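You operate a simulated robot arm through the tools that you are given. There is no shell and no other tool. Be economical: measure what you need, move in short steps, check, and stop when the job is done.

Carry out the task below with a simulated robot arm. There is one attempt and no reset: what you move stays moved.

TASK
Put the packet marked "mint" from the island's table end on the small white saucer and the packet marked "berry" in the blue cereal bowl.

It is judged by the outcome, as a careful person would: the job done as asked, and still so three seconds after it is handed in. It fails if anything else is knocked over, pushed out of place, dropped, spilled or broken.

THE ROBOT
A 7-joint arm with a two-finger parallel gripper, fixed in place. Base frame: the origin is at the foot of the arm, x ahead of it, y to its left, z up; the work surface is at about z = 0. Lengths are in m, angles in degrees, forces in N, time in s.
With the tool pointing down near the work surface it reaches from about 0.24 to 0.62 m from the base axis. Its first joint turns from -66.0 to 66.0 degrees. Payload 2.6 kg.
The TCP is the grasp point between the finger pads, 0.03 m short of the fingertips. In the tool frame z runs along the fingers and y along their closing line. Largest opening 0.094 m; finger width 0.028, thickness 0.01; the body of the gripper, 0.05 by 0.096 m, starts 0.055 m behind the TCP.
Orientation is that of the tool frame in the base frame, as a unit quaternion [w, x, y, z]. With the fingers straight down and closing along the base's y, the tool's x points along the base's -x, its y along +y and its z along -z.

THE INTERFACE
- The arm moves only by the tool move_arm. Its argument "steps" is a list of rows, each a list of 2 entries, a list of its own where there are three numbers: the shift along the tool's x, y, z in m, then the turn, a rotation vector about the tool's x, y, z in rad. In form: [[[tx, ty, tz], [rx, ry, rz]], ...]. A call has 1 to 10 rows; each row is the pose to reach, as a shift and turn from the pose commanded when the call began, along the tool's axes at that moment. "fingers" is the finger opening in m, from 0 to 0.094, set as the call begins (left out, the last holds). Rows are played at 5 a second. More than 0.05 m and 8.6 degrees between two rows, or a gripper value outside its range, and nothing of the call is played. A pose out of reach is approached as far as the arm can. The call stops where the force on the tool passes 40 N (or 10 N more than at its start, if that is more) or the arm is blocked; 0.2 s more then pass. Each finger travels about 0.072 m/s and halts on what it meets, pressing with about 26 N; the grip force reading is that of the motor and also rises with nothing between the fingers. The clock runs only during rows and for 0.2 s after the last one: add rows that repeat a pose to give the fingers time. It gives the time, the measured TCP pose, the force on the tool (base axes), the opening and the grip force at its end, in the units of the frame above (readings bear some noise).
- Cameras (640 x 400 px; columns grow to the right, rows downward): "scene" is fixed at [0.0173, 0.4216, 0.5779]; the picture's right is [-0.90, -0.43, 0.00], its down [-0.24, 0.50, -0.83] and it looks along [0.36, -0.75, -0.55] (base axes); focal length 338 px, centre (320, 200). "wrist" rides on the gripper at [-0.037, 0, -0.058] in the tool frame; the picture's right is [0.00, -1.00, 0.00], its down [0.97, 0.00, -0.24] and it looks along [0.24, 0.00, 0.97] (tool axes); focal length 218 px, centre (320, 200). There is no depth. A picture from a camera that has moved, and an enlarged one, comes with that camera's place and axes in the base frame and with its lens. The place of the scene camera against the robot may be out by one fixed shift of up to 0.012 m in any direction.
- capture(camera): a new picture of that camera. No time passes.
- inspect(camera, box): a new picture of the part [left, top, right, bottom] of that camera's present view, enlarged. No time passes.
- hand_in(): hands the job in; it is judged then, once.

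Work in short steps. Places have to be worked out from the pictures, the camera data and where the tool is seen: move nearer, look again, correct. Check each grasp and each placing, and mend what went wrong. You have 90 turns and 38 pictures in all, those below and enlarged ones among them. Open the gripper and draw the arm clear of the work before you hand the job in, unless the task says otherwise; then end with one line.

The tools are called after "Emit:" as a command line: name --argument value ..., lists and objects as JSON in quotes. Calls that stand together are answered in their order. move_arm: Moves the arm, as the interface text tells. Its arguments: {"type":"object","properties":{"steps":{"type":"array"},"fingers":{"type":"number"}},"required":["steps"]} The other tools are called the same way: capture (camera) takes a picture; inspect (camera, box) takes an enlarged picture of a part of a camera's view; hand_in () hands the job in.

At the start:

```text
time_s: 0.0
ee_pos: [0.3854, -0.1384, 0.2684]
tcp_rot: [0.0, -0.001, 1.0, 0.0]
wrist_force: [0.2, -1.0, -0.3]
opening: 0.094
finger_force: 0.0
```

scene: 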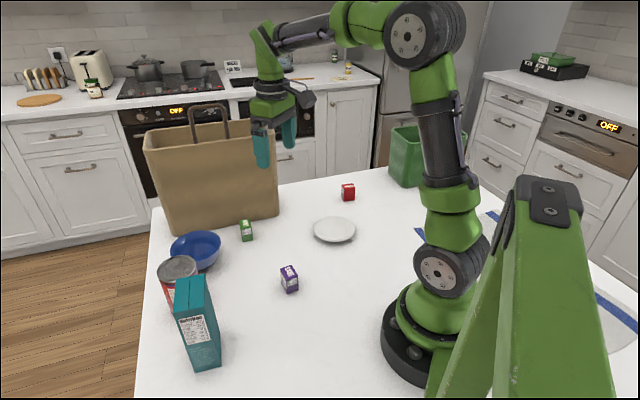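
wrist: 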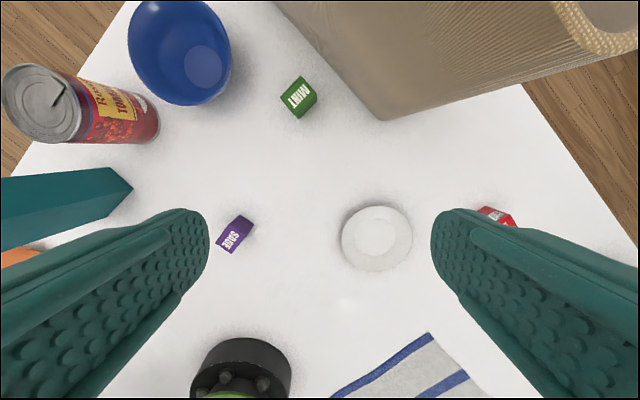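

I'll read the packet labels and look at the surroundings before moving.

Emit:
inspect --camera "scene" --box '[220, 160, 380, 300]'

Emit:
inspect --camera "wrist" --box '[200, 40, 520, 260]'

```text
2.86 times, centred on (300, 230) of scene
camera zoom: at [0.0173, 0.4216, 0.5779], right [-0.9, -0.43, 0.0], down [-0.24, 0.5, -0.83], along [0.36, -0.75, -0.55], focal length 964 px, centre (377, 114)
```

zoom: 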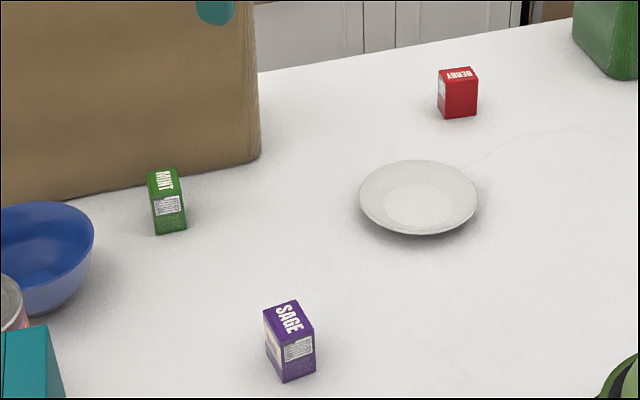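

```text
1.82 times, centred on (360, 150) of wrist
camera zoom: at [0.4225, -0.1394, 0.3256], right [0.0, -1.0, 0.0], down [-0.97, 0.0, 0.24], along [-0.24, 0.0, -0.97], focal length 397 px, centre (247, 291)
```

zoom: 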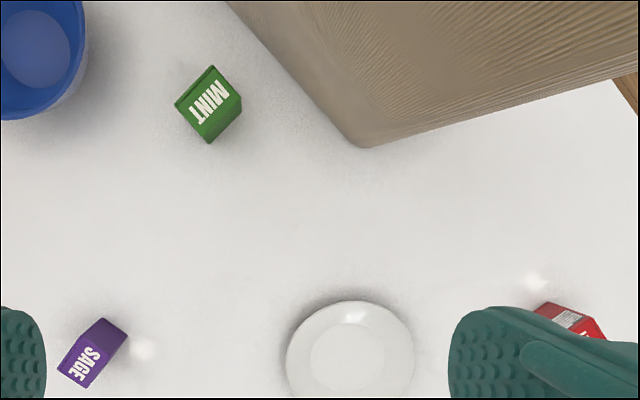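

Labels are confirmed: green is mint, red is berry and purple is sage. I estimate mint at about (0.484, -0.108), with the bag about 6 cm beyond it. I'll move to a safer spot short of it and look again.

Emit:
move_arm --steps '[[[-0.02, 0.02, 0.02], [0, 0, 0]], [[-0.04, 0.04, 0.04], [0, 0, 0]], [[-0.05, 0.06, 0.06], [0, 0, 0]], [[-0.05, 0.065, 0.08], [0, 0, 0]], [[-0.05, 0.065, 0.08], [0, 0, 0]]]'

Emit:
capture --camera "wrist"

Emit:
capture --camera "scene"

```text
time_s: 1.2
ee_pos: [0.4346, -0.0741, 0.1865]
tcp_rot: [0.0, 0.001, 1.0, 0.0]
wrist_force: [-0.2, -0.6, -0.5]
opening: 0.0938
finger_force: 0.1
```

```text
33 pictures are left
camera wrist: at [0.4708, -0.0741, 0.2439], right [0.0, -1.0, 0.0], down [-0.97, 0.0, 0.24], along [-0.24, 0.0, -0.97], focal length 218 px, centre (320, 200)
```

wrist: 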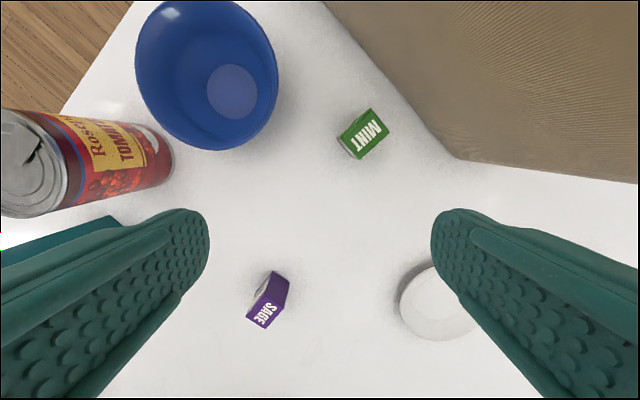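

```text
32 pictures are left
```

scene: 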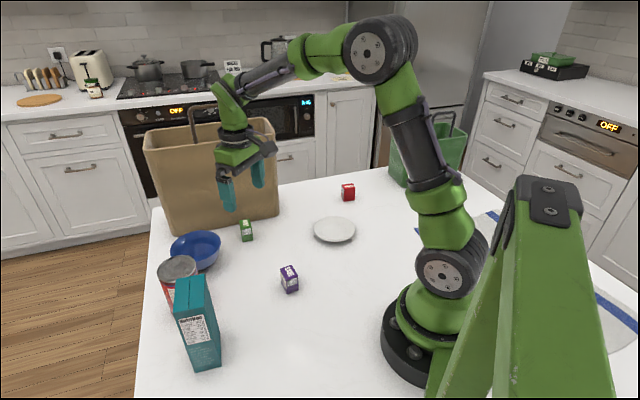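

Emit:
inspect --camera "wrist" --box '[310, 80, 470, 180]'

```text
4.00 times, centred on (390, 130) of wrist
camera zoom: at [0.4708, -0.0741, 0.2439], right [0.0, -1.0, 0.0], down [-0.97, 0.0, 0.24], along [-0.24, 0.0, -0.97], focal length 873 px, centre (40, 480)
```

zoom: 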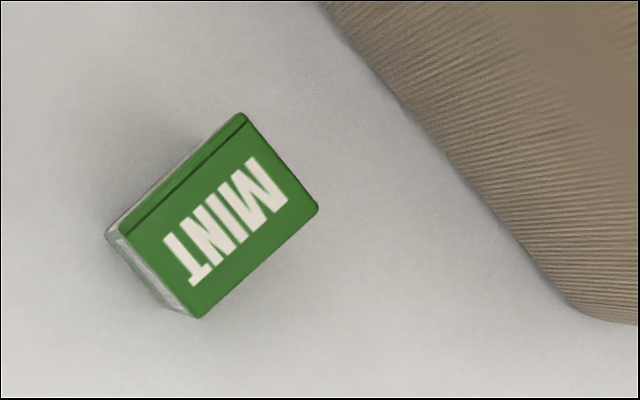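

Mint's top centre is near (0.481, -0.114), its sides lie along about 43°, and it is about 4 cm tall. I'll turn the tool 47° so the fingers close along the 28 mm side, parallel to the bag.

Emit:
move_arm --steps '[[[0, 0, 0], [0, 0, 0.1376]], [[0, 0, 0], [0, 0, 0.2752]], [[0, 0, 0], [0, 0, 0.4128]], [[0, 0, 0], [0, 0, 0.5503]], [[0, 0, 0], [0, 0, 0.6879]], [[0, 0, 0], [0, 0, 0.8255]], [[0, 0, 0], [0, 0, 0.8255]]]' --fingers 0.07

Emit:
move_arm --steps '[[[0, 0, 0], [0, -0.131, 0]], [[0, 0, 0], [0, -0.262, 0]], [[0, 0, 0], [0, -0.262, 0]]]'

Emit:
capture --camera "wrist"

```text
time_s: 2.8
ee_pos: [0.4361, -0.0744, 0.1887]
tcp_rot: [0.001, 0.403, 0.915, 0.0]
wrist_force: [0.1, -0.5, 0.7]
opening: 0.0701
finger_force: 0.0
```

```text
time_s: 3.6
ee_pos: [0.4354, -0.0743, 0.1889]
tcp_rot: [0.121, 0.398, 0.908, -0.053]
wrist_force: [0.4, 0.1, 0.3]
opening: 0.0698
finger_force: 0.0
```

```text
30 pictures are left
camera wrist: at [0.4499, -0.0897, 0.2533], right [-0.74, -0.68, 0.0], down [-0.68, 0.73, -0.02], along [0.01, -0.02, -1.0], focal length 218 px, centre (320, 200)
```

wrist: 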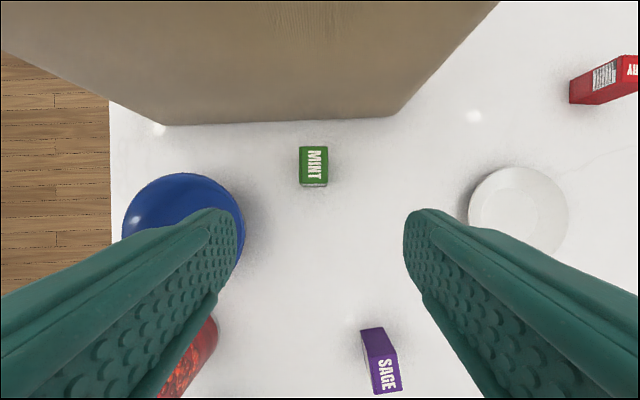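

The fingers line up with mint, now at about (0.480, -0.1145). I'll approach along the tilted tool axis and stop about 6 cm short.

Emit:
move_arm --steps '[[[-0.02, 0.0055, 0.03], [0, 0, 0]], [[-0.0209, 0.0055, 0.06], [0, 0, 0]], [[-0.0209, 0.0055, 0.09], [0, 0, 0]], [[-0.0209, 0.0055, 0.09], [0, 0, 0]]]' --fingers 0.06

Emit:
capture --camera "wrist"

Emit:
inspect --camera "scene" --box '[140, 80, 340, 280]'

```text
time_s: 4.6
ee_pos: [0.4696, -0.1033, 0.1067]
tcp_rot: [0.119, 0.399, 0.908, -0.052]
wrist_force: [0.1, 0.4, -0.6]
opening: 0.0599
finger_force: 0.0
```

```text
29 pictures are left
camera wrist: at [0.4831, -0.1187, 0.1719], right [-0.74, -0.68, 0.0], down [-0.68, 0.74, -0.02], along [0.01, -0.01, -1.0], focal length 218 px, centre (320, 200)
```

wrist: 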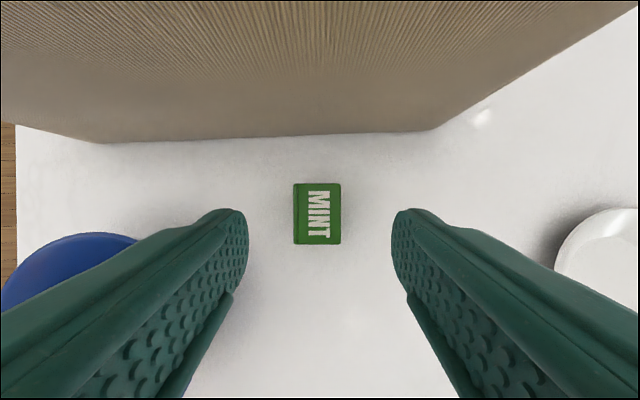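

```text
2.00 times, centred on (240, 180) of scene
camera zoom: at [0.0173, 0.4216, 0.5779], right [-0.9, -0.43, 0.0], down [-0.24, 0.5, -0.83], along [0.36, -0.75, -0.55], focal length 675 px, centre (480, 240)
```

zoom: 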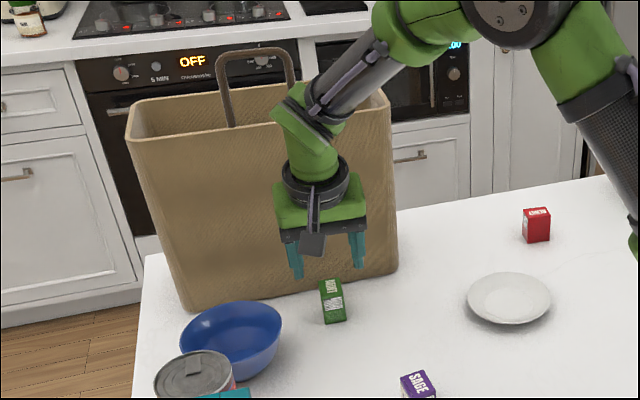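

The view shows mint centred between the fingers and the gripper clear of the bag. I'll go down the last 6 cm and close.

Emit:
move_arm --steps '[[[0.0, 0.001, 0.02], [0, 0, 0]], [[0.001, 0.001, 0.04], [0, 0, 0]], [[0.001, 0.001, 0.052], [0, 0, 0]], [[0.001, 0.001, 0.0615], [0, 0, 0]], [[0.001, 0.001, 0.0615], [0, 0, 0]]]'

Emit:
capture --camera "wrist"

Emit:
inspect --camera "scene" --box '[140, 80, 340, 280]'

```text
time_s: 5.8
ee_pos: [0.4795, -0.1136, 0.0468]
tcp_rot: [0.12, 0.398, 0.908, -0.053]
wrist_force: [-0.4, 0.3, 0.1]
opening: 0.06
finger_force: 0.0
```

```text
27 pictures are left
camera wrist: at [0.4938, -0.1287, 0.1117], right [-0.74, -0.68, 0.0], down [-0.68, 0.73, -0.02], along [0.01, -0.01, -1.0], focal length 218 px, centre (320, 200)
```

wrist: 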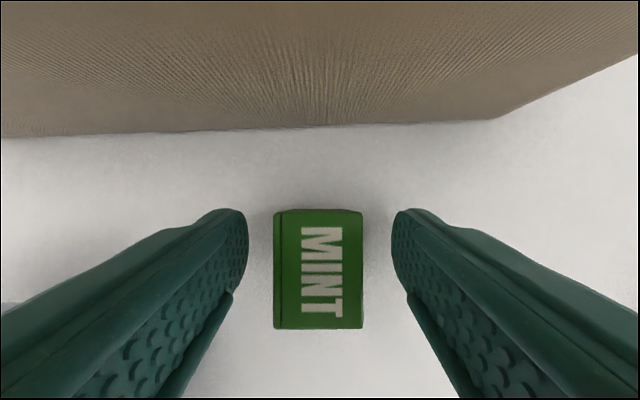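

```text
2.00 times, centred on (240, 180) of scene
camera zoom: at [0.0173, 0.4216, 0.5779], right [-0.9, -0.43, 0.0], down [-0.24, 0.5, -0.83], along [0.36, -0.75, -0.55], focal length 675 px, centre (480, 240)
```

zoom: 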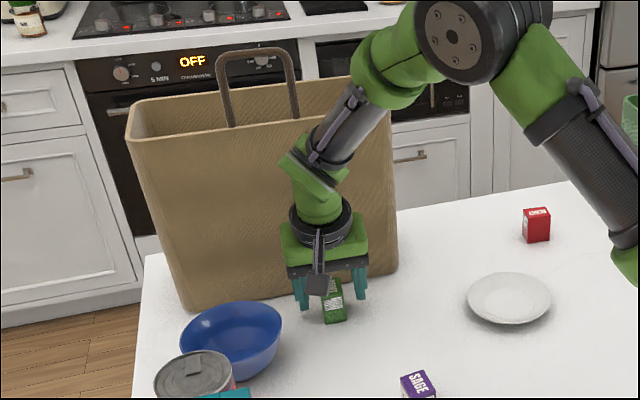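

The fingers straddle mint evenly and the bag has not moved, so I'll close on it.

Emit:
move_arm --steps '[[[0, 0, 0], [0, 0, 0]], [[0, 0, 0], [0, 0, 0]], [[0, 0, 0], [0, 0, 0]], [[0, 0, 0], [0, 0, 0]]]' --fingers 0.015

```text
time_s: 6.8
ee_pos: [0.4786, -0.1136, 0.0478]
tcp_rot: [0.119, 0.398, 0.908, -0.052]
wrist_force: [0.0, 0.0, -0.4]
opening: 0.0304
finger_force: 26.1
```

Mint is held at a 30 mm opening. I'll lift it back along the tool axis and check.

Emit:
move_arm --steps '[[[0, 0, -0.02], [0, 0, 0]], [[0, 0, -0.05], [0, 0, 0]], [[0, 0, -0.09], [0, 0, 0]], [[0, 0, -0.13], [0, 0, 0]], [[0, 0, -0.13], [0, 0, 0]]]'

Emit:
capture --camera "wrist"

```text
time_s: 8.0
ee_pos: [0.4557, -0.0875, 0.1725]
tcp_rot: [0.12, 0.398, 0.908, -0.052]
wrist_force: [0.4, -0.1, -0.4]
opening: 0.0305
finger_force: 25.9
```

```text
25 pictures are left
camera wrist: at [0.4693, -0.1029, 0.237], right [-0.74, -0.68, 0.0], down [-0.68, 0.73, -0.02], along [0.01, -0.01, -1.0], focal length 218 px, centre (320, 200)
```

wrist: 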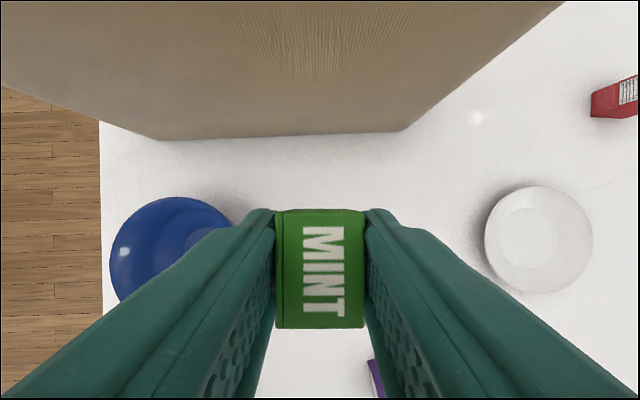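

Mint is held square and has not slipped, and the saucer reads about (0.277, -0.229). I'll keep the tool tilt, carry mint over the saucer high up, and look again.

Emit:
move_arm --steps '[[[0.005, -0.038, 0], [0, 0, 0]], [[0.009, -0.076, 0], [0, 0, 0]], [[0.013, -0.114, 0.005], [0, 0, 0]], [[0.018, -0.152, 0.01], [0, 0, 0]], [[0.022, -0.19, 0.02], [0, 0, 0]], [[0.0269, -0.2265, 0.03], [0, 0, 0]], [[0.0269, -0.2265, 0.0368], [0, 0, 0]], [[0.0269, -0.2265, 0.0368], [0, 0, 0]]]'

Emit:
capture --camera "wrist"

Emit:
inspect --camera "scene" --box '[220, 120, 420, 280]'

```text
time_s: 9.8
ee_pos: [0.2802, -0.2311, 0.1298]
tcp_rot: [0.12, 0.398, 0.908, -0.053]
wrist_force: [-0.9, -0.7, -0.2]
opening: 0.0308
finger_force: 25.9
```

```text
24 pictures are left
camera wrist: at [0.2947, -0.2457, 0.1947], right [-0.73, -0.68, 0.0], down [-0.68, 0.73, -0.02], along [0.01, -0.01, -1.0], focal length 218 px, centre (320, 200)
```

wrist: 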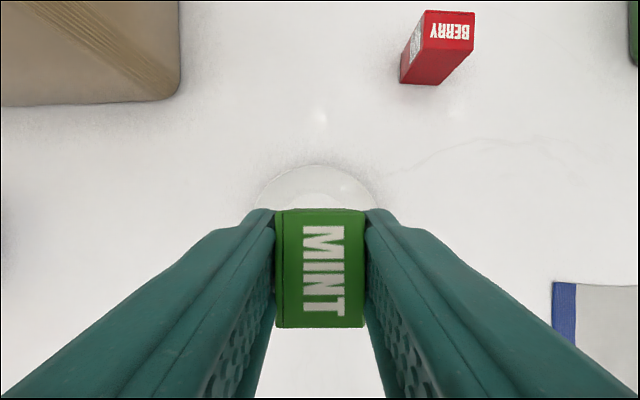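

```text
2.50 times, centred on (320, 200) of scene
camera zoom: at [0.0173, 0.4216, 0.5779], right [-0.9, -0.43, 0.0], down [-0.24, 0.5, -0.83], along [0.36, -0.75, -0.55], focal length 844 px, centre (320, 200)
```

zoom: 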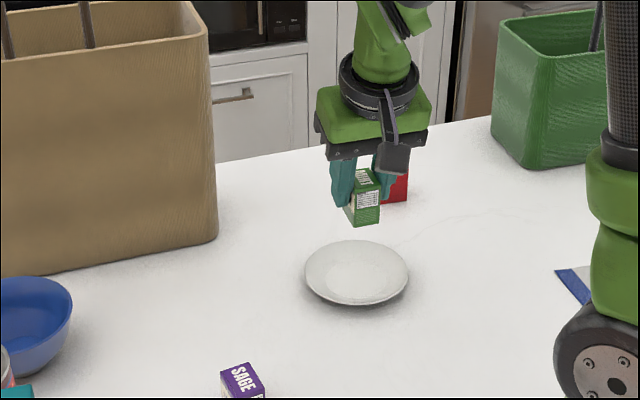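

Mint sits over the saucer centre at about (0.280, -0.230), with its underside near z = 0.082. I'll lower it straight down most of the way.

Emit:
move_arm --steps '[[[0.0052, 0, 0.0193], [0, 0, 0]], [[0.0104, 0, 0.0386], [0, 0, 0]], [[0.0142, 0, 0.0531], [0, 0, 0]], [[0.0163, 0, 0.0609], [0, 0, 0]], [[0.0163, 0, 0.0609], [0, 0, 0]]]'

Emit:
inspect --camera "scene" --box '[270, 170, 400, 260]'

```text
time_s: 11.0
ee_pos: [0.2787, -0.23, 0.0667]
tcp_rot: [0.12, 0.397, 0.908, -0.052]
wrist_force: [-0.5, 0.2, -0.7]
opening: 0.0305
finger_force: 26.1
```

```text
4.44 times, centred on (335, 215) of scene
camera zoom: at [0.0173, 0.4216, 0.5779], right [-0.9, -0.43, 0.0], down [-0.24, 0.5, -0.83], along [0.36, -0.75, -0.55], focal length 1500 px, centre (253, 133)
```

zoom: 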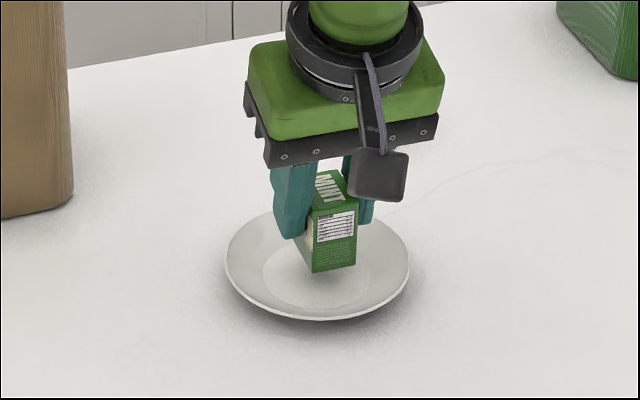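

The underside is just above the saucer well and inside its flat. I'll lower in millimetre steps and watch the force.

Emit:
move_arm --steps '[[[0.0008, 0, 0.0029], [0, 0, 0]], [[0.0013, 0, 0.0048], [0, 0, 0]], [[0.0018, 0, 0.0068], [0, 0, 0]], [[0.0018, 0, 0.0068], [0, 0, 0]]]'

Emit:
move_arm --steps '[[[0.0004, 0, 0.0015], [0, 0, 0]], [[0.0004, 0, 0.0015], [0, 0, 0]]]'

```text
time_s: 12.0
ee_pos: [0.2809, -0.2289, 0.0614]
tcp_rot: [0.119, 0.398, 0.908, -0.053]
wrist_force: [0.6, -0.8, -0.3]
opening: 0.0305
finger_force: 25.8
```

```text
time_s: 12.6
ee_pos: [0.2794, -0.2302, 0.0585]
tcp_rot: [0.119, 0.398, 0.908, -0.052]
wrist_force: [0.2, -0.9, -0.3]
opening: 0.0305
finger_force: 26.5
```

No contact yet, so I'll keep lowering in small steps.

Emit:
move_arm --steps '[[[0.0004, 0, 0.0015], [0, 0, 0]], [[0.0004, 0, 0.0015], [0, 0, 0]]]'

Emit:
move_arm --steps '[[[0.0004, 0, 0.0015], [0, 0, 0]], [[0.0004, 0, 0.0015], [0, 0, 0]]]'

Emit:
inspect --camera "scene" --box '[290, 190, 380, 250]'

```text
time_s: 13.2
ee_pos: [0.2803, -0.2298, 0.0574]
tcp_rot: [0.12, 0.398, 0.908, -0.053]
wrist_force: [0.5, -0.6, -0.1]
opening: 0.0304
finger_force: 25.7
```

```text
time_s: 13.8
ee_pos: [0.2787, -0.2305, 0.0553]
tcp_rot: [0.119, 0.397, 0.908, -0.053]
wrist_force: [0.1, 0.6, -0.6]
opening: 0.0306
finger_force: 26.0
```

```text
6.67 times, centred on (335, 220) of scene
camera zoom: at [0.0173, 0.4216, 0.5779], right [-0.9, -0.43, 0.0], down [-0.24, 0.5, -0.83], along [0.36, -0.75, -0.55], focal length 2250 px, centre (220, 67)
```

zoom: 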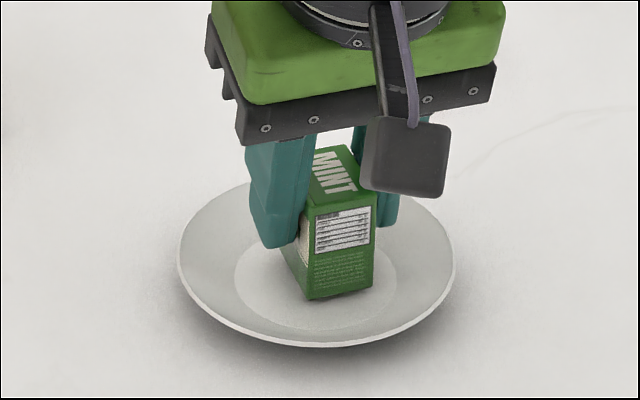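

Still a sliver above the plate, so I'll continue down.

Emit:
move_arm --steps '[[[0.0004, 0, 0.0015], [0, 0, 0]], [[0.0004, 0, 0.0015], [0, 0, 0]]]'

Emit:
move_arm --steps '[[[0.0004, 0, 0.0015], [0, 0, 0]], [[0.0004, 0, 0.0015], [0, 0, 0]]]'

```text
time_s: 14.4
ee_pos: [0.2796, -0.2291, 0.0531]
tcp_rot: [0.12, 0.398, 0.908, -0.052]
wrist_force: [0.3, -0.7, 0.0]
opening: 0.0303
finger_force: 26.3
```

```text
time_s: 15.0
ee_pos: [0.2809, -0.2305, 0.0525]
tcp_rot: [0.12, 0.397, 0.908, -0.053]
wrist_force: [0.0, 0.1, -0.6]
opening: 0.0305
finger_force: 25.7
```

Emit:
inspect --camera "scene" --box '[290, 190, 380, 250]'

```text
6.67 times, centred on (335, 220) of scene
camera zoom: at [0.0173, 0.4216, 0.5779], right [-0.9, -0.43, 0.0], down [-0.24, 0.5, -0.83], along [0.36, -0.75, -0.55], focal length 2250 px, centre (220, 67)
```

zoom: 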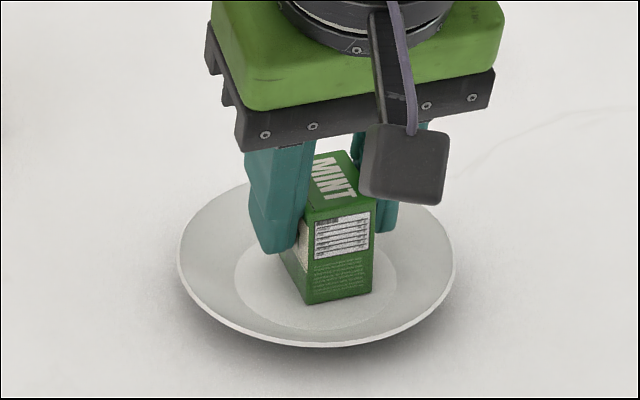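

Nearly touching; a few more small steps should find the contact.

Emit:
move_arm --steps '[[[0.0004, 0, 0.0014], [0, 0, 0]], [[0.0004, 0, 0.0014], [0, 0, 0]]]'

Emit:
move_arm --steps '[[[0.0003, 0, 0.001], [0, 0, 0]], [[0.0003, 0, 0.001], [0, 0, 0]]]'

```text
time_s: 15.6
ee_pos: [0.2816, -0.2303, 0.0516]
tcp_rot: [0.12, 0.398, 0.908, -0.052]
wrist_force: [-3.1, 3.1, 13.6]
opening: 0.0305
finger_force: 26.5
```

```text
time_s: 16.2
ee_pos: [0.2821, -0.2306, 0.0504]
tcp_rot: [0.122, 0.398, 0.908, -0.053]
wrist_force: [-2.3, 3.7, 26.0]
opening: 0.0307
finger_force: 26.4
```

Contact at 26 N, so mint is seated. I'll ease up about 1 mm and open gently.

Emit:
move_arm --steps '[[[-0.0004, 0, -0.0015], [0, 0, 0]], [[-0.0004, 0, -0.0015], [0, 0, 0]]]'

Emit:
move_arm --steps '[[[0, 0, 0], [0, 0, 0]], [[0, 0, 0], [0, 0, 0]]]' --fingers 0.046

Emit:
inspect --camera "scene" --box '[290, 190, 380, 250]'

```text
time_s: 16.8
ee_pos: [0.2801, -0.2299, 0.051]
tcp_rot: [0.12, 0.398, 0.908, -0.053]
wrist_force: [3.2, -2.9, 8.2]
opening: 0.0307
finger_force: 25.9
```

```text
time_s: 17.4
ee_pos: [0.2799, -0.2298, 0.0504]
tcp_rot: [0.119, 0.398, 0.908, -0.052]
wrist_force: [-0.4, -0.3, 0.2]
opening: 0.046
finger_force: 0.1
```

```text
6.67 times, centred on (335, 220) of scene
camera zoom: at [0.0173, 0.4216, 0.5779], right [-0.9, -0.43, 0.0], down [-0.24, 0.5, -0.83], along [0.36, -0.75, -0.55], focal length 2250 px, centre (220, 67)
```

zoom: 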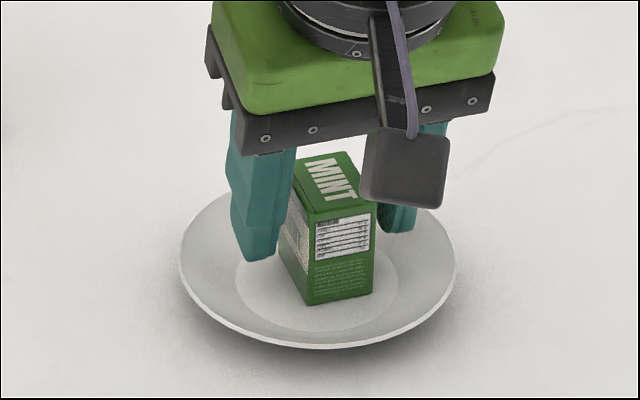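

Mint stands free on the saucer. I'll withdraw along the finger direction, level the tool, and check both packets.

Emit:
move_arm --steps '[[[0, 0, -0.02], [0, 0, 0]], [[0, 0, -0.05], [0, 0, 0]], [[0, 0, -0.09], [0, 0, 0]], [[0, 0, -0.12], [0, 0, 0]], [[0, 0, -0.12], [0, 0.131, 0]], [[0, 0, -0.12], [0, 0.262, 0]], [[0, 0, -0.12], [0, 0.262, 0]]]'

Emit:
capture --camera "wrist"

```text
time_s: 19.0
ee_pos: [0.2591, -0.2064, 0.1677]
tcp_rot: [-0.001, 0.402, 0.916, 0.001]
wrist_force: [0.8, 0.7, -1.1]
opening: 0.0461
finger_force: 0.0
```

```text
18 pictures are left
camera wrist: at [0.2827, -0.2345, 0.2252], right [-0.74, -0.68, 0.0], down [-0.66, 0.71, 0.24], along [-0.16, 0.18, -0.97], focal length 218 px, centre (320, 200)
```

wrist: 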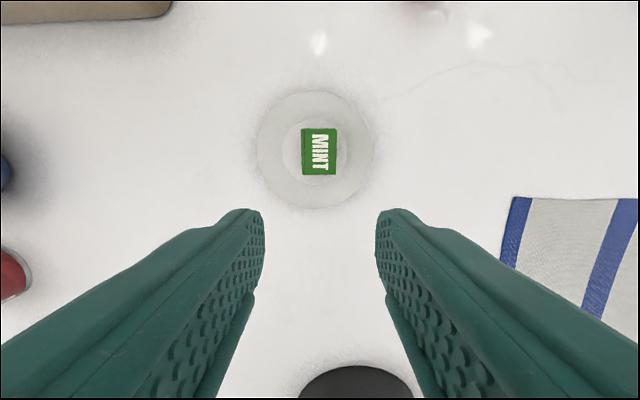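

Mint is centred on the saucer. I'll move towards berry, estimated at (0.31, -0.397).

Emit:
move_arm --steps '[[[-0.037, -0.02, 0], [0, 0, 0]], [[-0.074, -0.04, 0], [0, 0, 0]], [[-0.111, -0.06, 0], [0, 0, 0]], [[-0.1484, -0.0806, 0.01], [0, 0, 0]], [[-0.1484, -0.0806, 0.018], [0, 0, 0]]]' --fingers 0.07

Emit:
capture --camera "wrist"

```text
time_s: 20.2
ee_pos: [0.2991, -0.3698, 0.1498]
tcp_rot: [0.0, 0.401, 0.916, 0.0]
wrist_force: [0.3, 0.0, 0.3]
opening: 0.0701
finger_force: 0.1
```

```text
17 pictures are left
camera wrist: at [0.3239, -0.3971, 0.2068], right [-0.74, -0.68, 0.0], down [-0.66, 0.71, 0.24], along [-0.16, 0.18, -0.97], focal length 218 px, centre (320, 200)
```

wrist: 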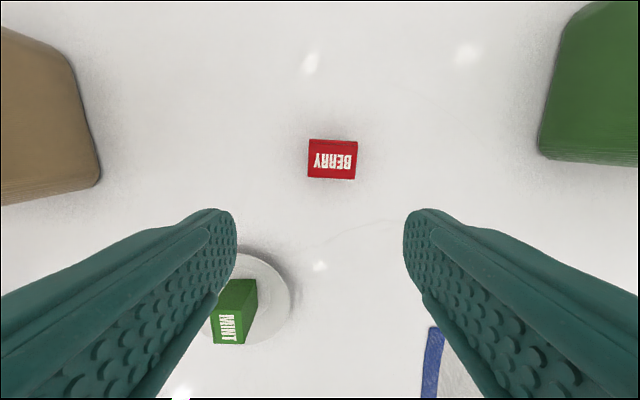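

Berry is at (0.310, -0.396), turned about 3.5° clockwise from the tool. I'll align over it at z ≈ 0.09 and check.

Emit:
move_arm --steps '[[[-0.0133, -0.0047, 0.01], [0, 0, 0.03]], [[-0.0265, -0.0093, 0.03], [0, 0, 0.06]], [[-0.0265, -0.0093, 0.06], [0, 0, 0.06]], [[-0.0265, -0.0093, 0.06], [0, 0, 0.06]]]'

Emit:
capture --camera "wrist"

```text
time_s: 21.2
ee_pos: [0.3128, -0.3964, 0.0901]
tcp_rot: [0.001, 0.429, 0.903, 0.0]
wrist_force: [0.0, -0.1, 0.3]
opening: 0.0701
finger_force: 0.2
```

```text
16 pictures are left
camera wrist: at [0.3349, -0.4246, 0.1467], right [-0.77, -0.63, 0.0], down [-0.61, 0.75, 0.24], along [-0.15, 0.19, -0.97], focal length 218 px, centre (320, 200)
```

wrist: 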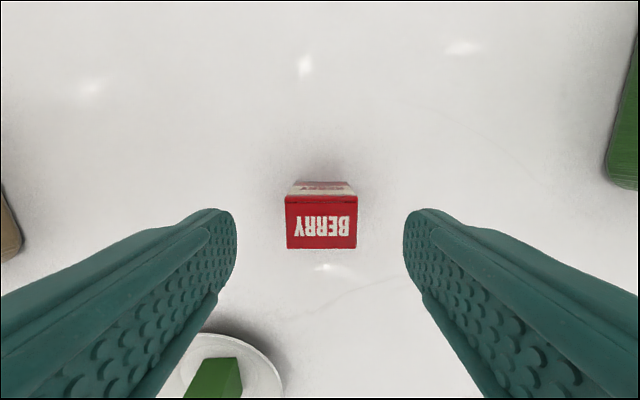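

Aligned and centred on berry. I'll descend to z ≈ 0.046 and close.

Emit:
move_arm --steps '[[[0, 0, 0.015], [0, 0, 0]], [[0, 0, 0.03], [0, 0, 0]], [[0, 0, 0.044], [0, 0, 0]], [[0, 0, 0.044], [0, 0, 0]]]'

Emit:
move_arm --steps '[[[0, 0, 0], [0, 0, 0]], [[0, 0, 0], [0, 0, 0]], [[0, 0, 0], [0, 0, 0]], [[0, 0, 0], [0, 0, 0]]]' --fingers 0.02

Emit:
move_arm --steps '[[[0, 0, -0.02], [0, 0, 0]], [[0, 0, -0.06], [0, 0, 0]], [[0, 0, -0.1], [0, 0, 0]], [[0, 0, -0.14], [0, 0, 0]], [[0, 0, -0.16], [0, 0, 0]], [[0, 0, -0.16], [0, 0, 0]]]'

Emit:
capture --camera "wrist"

```text
time_s: 22.2
ee_pos: [0.3115, -0.3958, 0.0458]
tcp_rot: [-0.001, 0.428, 0.904, 0.001]
wrist_force: [-0.7, -0.1, 0.3]
opening: 0.0703
finger_force: 0.0
```

```text
time_s: 23.2
ee_pos: [0.312, -0.3957, 0.0451]
tcp_rot: [0.0, 0.428, 0.904, 0.001]
wrist_force: [0.5, 1.0, 0.4]
opening: 0.0388
finger_force: 25.9
```

```text
time_s: 24.6
ee_pos: [0.3098, -0.398, 0.2044]
tcp_rot: [0.0, 0.429, 0.903, 0.0]
wrist_force: [0.3, -0.1, -0.9]
opening: 0.0391
finger_force: 26.0
```

```text
15 pictures are left
camera wrist: at [0.3331, -0.4263, 0.262], right [-0.77, -0.63, 0.0], down [-0.61, 0.75, 0.24], along [-0.15, 0.19, -0.97], focal length 218 px, centre (320, 200)
```

wrist: 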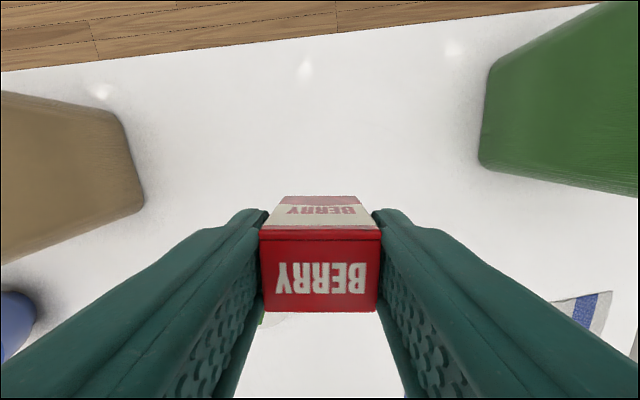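

Berry is held and lifted. I'll carry it on an arc back towards the base and round the bag corner to about (0.38, -0.05), at height 0.20.

Emit:
move_arm --steps '[[[0.039, 0.0222, 0], [0, 0, 0]], [[0.078, 0.0443, 0], [0, 0, 0]], [[0.117, 0.0665, 0], [0, 0, 0]], [[0.156, 0.0886, 0], [0, 0, 0]], [[0.17, 0.1256, 0], [0, 0, 0]], [[0.1835, 0.1626, 0], [0, 0, 0]], [[0.1972, 0.1996, 0], [0, 0, 0]], [[0.211, 0.2366, 0], [0, 0, 0]], [[0.2247, 0.2736, 0], [0, 0, 0]], [[0.2247, 0.2736, 0], [0, 0, 0]]]'

Emit:
capture --camera "wrist"

Emit:
capture --camera "scene"

```text
time_s: 26.8
ee_pos: [0.3827, -0.0488, 0.2039]
tcp_rot: [0.001, 0.429, 0.903, 0.0]
wrist_force: [0.3, -0.2, -0.4]
opening: 0.039
finger_force: 25.7
```

```text
14 pictures are left
camera wrist: at [0.4061, -0.0776, 0.262], right [-0.77, -0.63, 0.0], down [-0.61, 0.75, 0.24], along [-0.15, 0.19, -0.97], focal length 218 px, centre (320, 200)
```

wrist: 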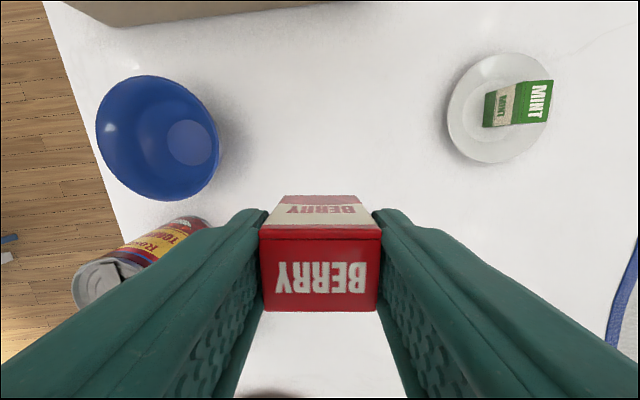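

```text
13 pictures are left
```

scene: 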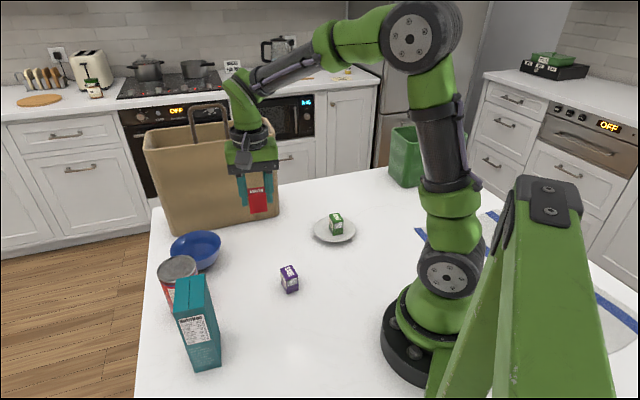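

The mint is undisturbed, and the bowl reads about (0.523, 0.013). I'll move berry over it, still high, and check the centring.

Emit:
move_arm --steps '[[[-0.01, 0.0373, 0], [0, 0, 0]], [[-0.02, 0.0746, 0], [0, 0, 0]], [[-0.03, 0.112, 0], [0, 0, 0]], [[-0.041, 0.1492, 0], [0, 0, 0]], [[-0.041, 0.1492, 0.04], [0, 0, 0]], [[-0.041, 0.1492, 0.065], [0, 0, 0]], [[-0.041, 0.1492, 0.065], [0, 0, 0]]]'

Emit:
capture --camera "wrist"

Emit:
inspect --camera "scene" --box '[130, 130, 290, 290]'

```text
time_s: 28.4
ee_pos: [0.5246, 0.0146, 0.1396]
tcp_rot: [0.0, 0.429, 0.903, 0.0]
wrist_force: [-0.4, -0.3, -0.5]
opening: 0.0393
finger_force: 26.1
```

```text
12 pictures are left
camera wrist: at [0.5476, -0.0143, 0.1963], right [-0.77, -0.63, 0.0], down [-0.61, 0.75, 0.24], along [-0.15, 0.19, -0.97], focal length 218 px, centre (320, 200)
```

wrist: 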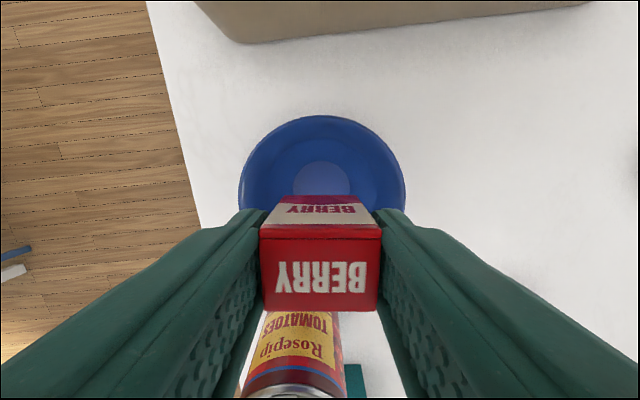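

```text
2.50 times, centred on (210, 210) of scene
camera zoom: at [0.0173, 0.4216, 0.5779], right [-0.9, -0.43, 0.0], down [-0.24, 0.5, -0.83], along [0.36, -0.75, -0.55], focal length 844 px, centre (595, 175)
```

zoom: 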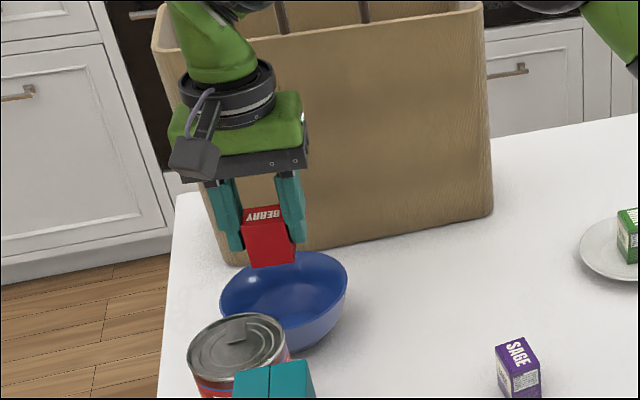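

Berry is centred over the bowl floor at about (0.5226, 0.0147), and the gripper is clear of the can and bag. I'll lower it into the bowl.

Emit:
move_arm --steps '[[[0, 0.0005, 0.02], [0, 0, 0]], [[0, 0.0005, 0.04], [0, 0, 0]], [[0, 0.0005, 0.055], [0, 0, 0]], [[0, 0.0005, 0.066], [0, 0, 0]], [[0, 0.0005, 0.066], [0, 0, 0]]]'

Emit:
inspect --camera "scene" --box '[150, 180, 250, 280]'

```text
time_s: 29.6
ee_pos: [0.5223, 0.0137, 0.0731]
tcp_rot: [0.0, 0.428, 0.904, -0.001]
wrist_force: [0.0, 0.7, 0.7]
opening: 0.0394
finger_force: 26.0
```

```text
4.00 times, centred on (200, 230) of scene
camera zoom: at [0.0173, 0.4216, 0.5779], right [-0.9, -0.43, 0.0], down [-0.24, 0.5, -0.83], along [0.36, -0.75, -0.55], focal length 1350 px, centre (800, 80)
```

zoom: 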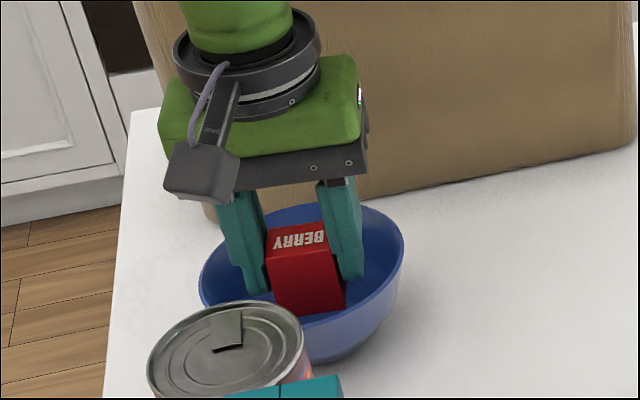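

All clear. I'll lower another 12 mm, then go in small steps.

Emit:
move_arm --steps '[[[0, 0, 0.004], [0, 0, 0]], [[0, 0, 0.008], [0, 0, 0]], [[0, 0, 0.012], [0, 0, 0]], [[0, 0, 0.012], [0, 0, 0]]]'

Emit:
move_arm --steps '[[[0, 0, 0.0015], [0, 0, 0]], [[0, 0, 0.003], [0, 0, 0]], [[0, 0, 0.003], [0, 0, 0]]]'

```text
time_s: 30.6
ee_pos: [0.5228, 0.0134, 0.0602]
tcp_rot: [0.0, 0.429, 0.903, 0.0]
wrist_force: [0.4, 0.0, -0.6]
opening: 0.0393
finger_force: 25.7
```

```text
time_s: 31.4
ee_pos: [0.5222, 0.0133, 0.0578]
tcp_rot: [0.001, 0.429, 0.903, 0.0]
wrist_force: [0.3, 0.2, 0.1]
opening: 0.0392
finger_force: 25.7
```

No contact yet, so I'll continue in 1.5 mm steps.

Emit:
move_arm --steps '[[[0, 0, 0.0015], [0, 0, 0]], [[0, 0, 0.0015], [0, 0, 0]]]'

Emit:
move_arm --steps '[[[0, 0, 0.0012], [0, 0, 0]], [[0, 0, 0.0012], [0, 0, 0]]]'

```text
time_s: 32.0
ee_pos: [0.5241, 0.0141, 0.0556]
tcp_rot: [0.0, 0.428, 0.904, 0.0]
wrist_force: [0.1, 0.2, 0.1]
opening: 0.0388
finger_force: 25.9
```

```text
time_s: 32.6
ee_pos: [0.5224, 0.0139, 0.0564]
tcp_rot: [-0.001, 0.429, 0.903, 0.0]
wrist_force: [-0.2, 0.1, 0.4]
opening: 0.039
finger_force: 25.8
```

Still free, so I'll take a few more small steps.

Emit:
move_arm --steps '[[[0, 0, 0.0012], [0, 0, 0]], [[0, 0, 0.0012], [0, 0, 0]]]'

Emit:
inspect --camera "scene" --box '[160, 210, 240, 270]'

```text
time_s: 33.2
ee_pos: [0.5247, 0.0129, 0.0549]
tcp_rot: [0.0, 0.429, 0.903, 0.001]
wrist_force: [-0.4, 0.4, -0.2]
opening: 0.0392
finger_force: 25.8
```

```text
6.67 times, centred on (200, 240) of scene
camera zoom: at [0.0173, 0.4216, 0.5779], right [-0.9, -0.43, 0.0], down [-0.24, 0.5, -0.83], along [0.36, -0.75, -0.55], focal length 2250 px, centre (1120, -67)
```

zoom: 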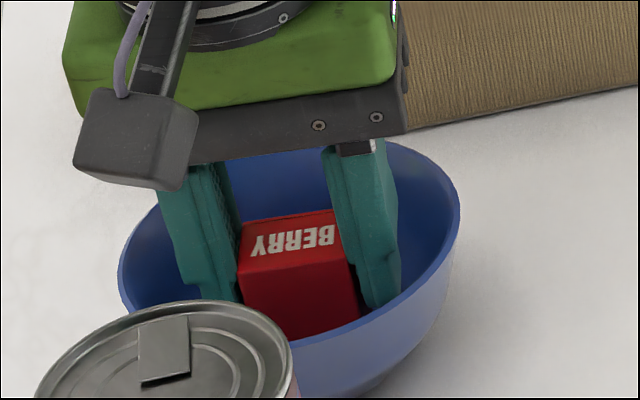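

Nothing is touching the bowl wall, so I'll continue down to contact.

Emit:
move_arm --steps '[[[0, 0, 0.0012], [0, 0, 0]], [[0, 0, 0.0012], [0, 0, 0]]]'

Emit:
move_arm --steps '[[[0, 0, 0.0012], [0, 0, 0]], [[0, 0, 0.0012], [0, 0, 0]]]'

```text
time_s: 33.8
ee_pos: [0.5226, 0.0136, 0.0536]
tcp_rot: [0.0, 0.429, 0.903, 0.0]
wrist_force: [-0.1, 0.5, -0.6]
opening: 0.0392
finger_force: 26.0
```

```text
time_s: 34.4
ee_pos: [0.5224, 0.014, 0.0524]
tcp_rot: [0.0, 0.429, 0.903, 0.0]
wrist_force: [-0.7, -0.2, 0.0]
opening: 0.039
finger_force: 25.9
```

Still free at an underside height of about 6 mm, so one or two more steps.

Emit:
move_arm --steps '[[[0, 0, 0.0012], [0, 0, 0]], [[0, 0, 0.0012], [0, 0, 0]]]'

Emit:
move_arm --steps '[[[0, 0, 0.0008], [0, 0, 0]], [[0, 0, 0.0008], [0, 0, 0]]]'

```text
time_s: 35.0
ee_pos: [0.5224, 0.0134, 0.0515]
tcp_rot: [0.0, 0.429, 0.903, 0.0]
wrist_force: [0.4, -0.3, 0.1]
opening: 0.0391
finger_force: 26.0
```

```text
time_s: 35.6
ee_pos: [0.5231, 0.0146, 0.0509]
tcp_rot: [0.0, 0.429, 0.903, 0.001]
wrist_force: [-1.4, -0.4, 1.5]
opening: 0.0389
finger_force: 25.8
```

First touch is at about 1.5 N, so I'll open just enough to release.

Emit:
move_arm --steps '[[[0, 0, 0], [0, 0, 0]], [[0, 0, 0], [0, 0, 0]]]' --fingers 0.049

Emit:
inspect --camera "scene" --box '[160, 210, 240, 270]'

```text
time_s: 36.2
ee_pos: [0.5228, 0.0144, 0.0522]
tcp_rot: [0.0, 0.429, 0.903, 0.0]
wrist_force: [0.1, 0.3, 1.7]
opening: 0.0453
finger_force: 0.1
```

```text
6.67 times, centred on (200, 240) of scene
camera zoom: at [0.0173, 0.4216, 0.5779], right [-0.9, -0.43, 0.0], down [-0.24, 0.5, -0.83], along [0.36, -0.75, -0.55], focal length 2250 px, centre (1120, -67)
```

zoom: 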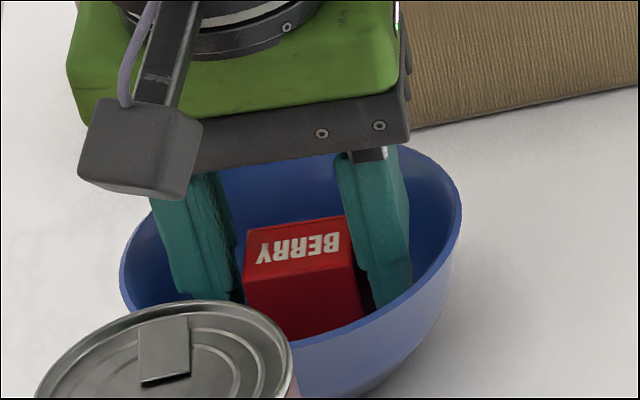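

Berry is released, but opening stopped at 45 mm, so the fingertips may be at the bowl wall. I'll close by 1 mm and lift straight up gently.

Emit:
move_arm --steps '[[[0, 0, 0], [0, 0, 0]], [[0, 0, -0.005], [0, 0, 0]], [[0, 0, -0.012], [0, 0, 0]], [[0, 0, -0.022], [0, 0, 0]], [[0, 0, -0.04], [0, 0, 0]]]' --fingers 0.0442

Emit:
inspect --camera "scene" --box '[150, 180, 250, 280]'

```text
time_s: 37.4
ee_pos: [0.5224, 0.0131, 0.0913]
tcp_rot: [0.0, 0.428, 0.904, -0.001]
wrist_force: [0.5, -0.3, 0.3]
opening: 0.0443
finger_force: 0.1
```

```text
4.00 times, centred on (200, 230) of scene
camera zoom: at [0.0173, 0.4216, 0.5779], right [-0.9, -0.43, 0.0], down [-0.24, 0.5, -0.83], along [0.36, -0.75, -0.55], focal length 1350 px, centre (800, 80)
```

zoom: 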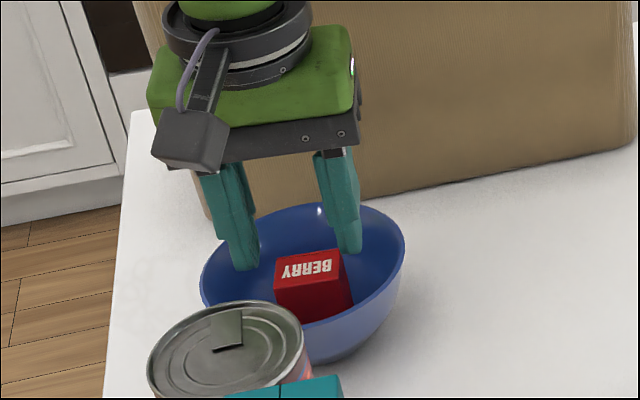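

Berry rests in the bowl, which has not shifted. I'll raise the arm, draw it back to about (0.40, -0.05), open the gripper and check everything.

Emit:
move_arm --steps '[[[0, 0, -0.04], [0, 0, 0]], [[0, 0, -0.08], [0, 0, 0]], [[0, 0, -0.12], [0, 0, 0]], [[0.01, -0.035, -0.13], [0, 0, 0]], [[0.02, -0.075, -0.13], [0, 0, 0]], [[0.03, -0.115, -0.13], [0, 0, 0]], [[0.03, -0.135, -0.13], [0, 0, 0]], [[0.03, -0.135, -0.13], [0, 0, 0]]]'

Emit:
move_arm --steps '[[[0, 0, 0], [0, 0, 0]], [[0, 0, 0], [0, 0, 0]], [[0, 0, 0], [0, 0, 0]]]' --fingers 0.09

Emit:
capture --camera "scene"

Emit:
capture --camera "wrist"

```text
time_s: 39.2
ee_pos: [0.3991, -0.0484, 0.219]
tcp_rot: [0.0, 0.428, 0.904, 0.0]
wrist_force: [-0.6, -0.1, -0.4]
opening: 0.0442
finger_force: 0.0
```

```text
time_s: 40.0
ee_pos: [0.3997, -0.0475, 0.2202]
tcp_rot: [0.001, 0.429, 0.903, 0.0]
wrist_force: [0.4, 0.1, 0.0]
opening: 0.09
finger_force: 0.0
```

```text
6 pictures are left
```

scene: 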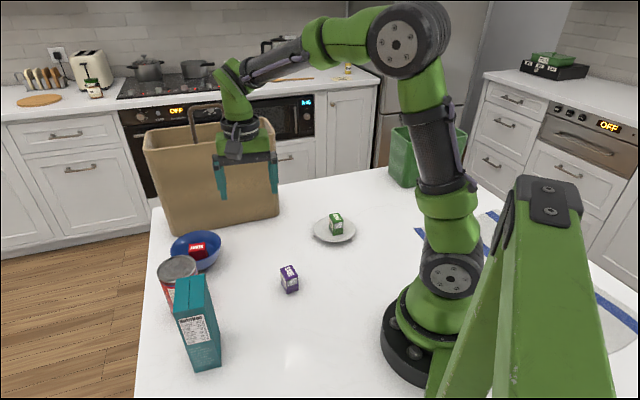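

```text
5 pictures are left
camera wrist: at [0.4225, -0.0764, 0.277], right [-0.77, -0.63, 0.0], down [-0.61, 0.75, 0.24], along [-0.15, 0.19, -0.97], focal length 218 px, centre (320, 200)
```

wrist: 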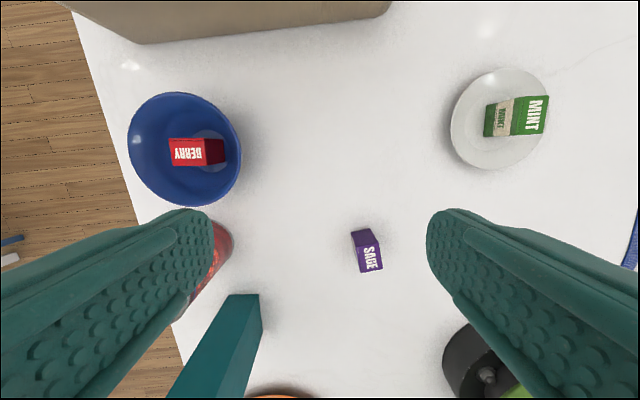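

Mint is on the saucer and berry is in the bowl. Everything else is where it was, and the gripper is open and clear, so I'm handing in.

Emit:
hand_in

```text
The job is handed in.
```

The mint packet is standing on the white saucer and the berry packet is in the blue bowl; nothing else was moved, and the job is handed in.
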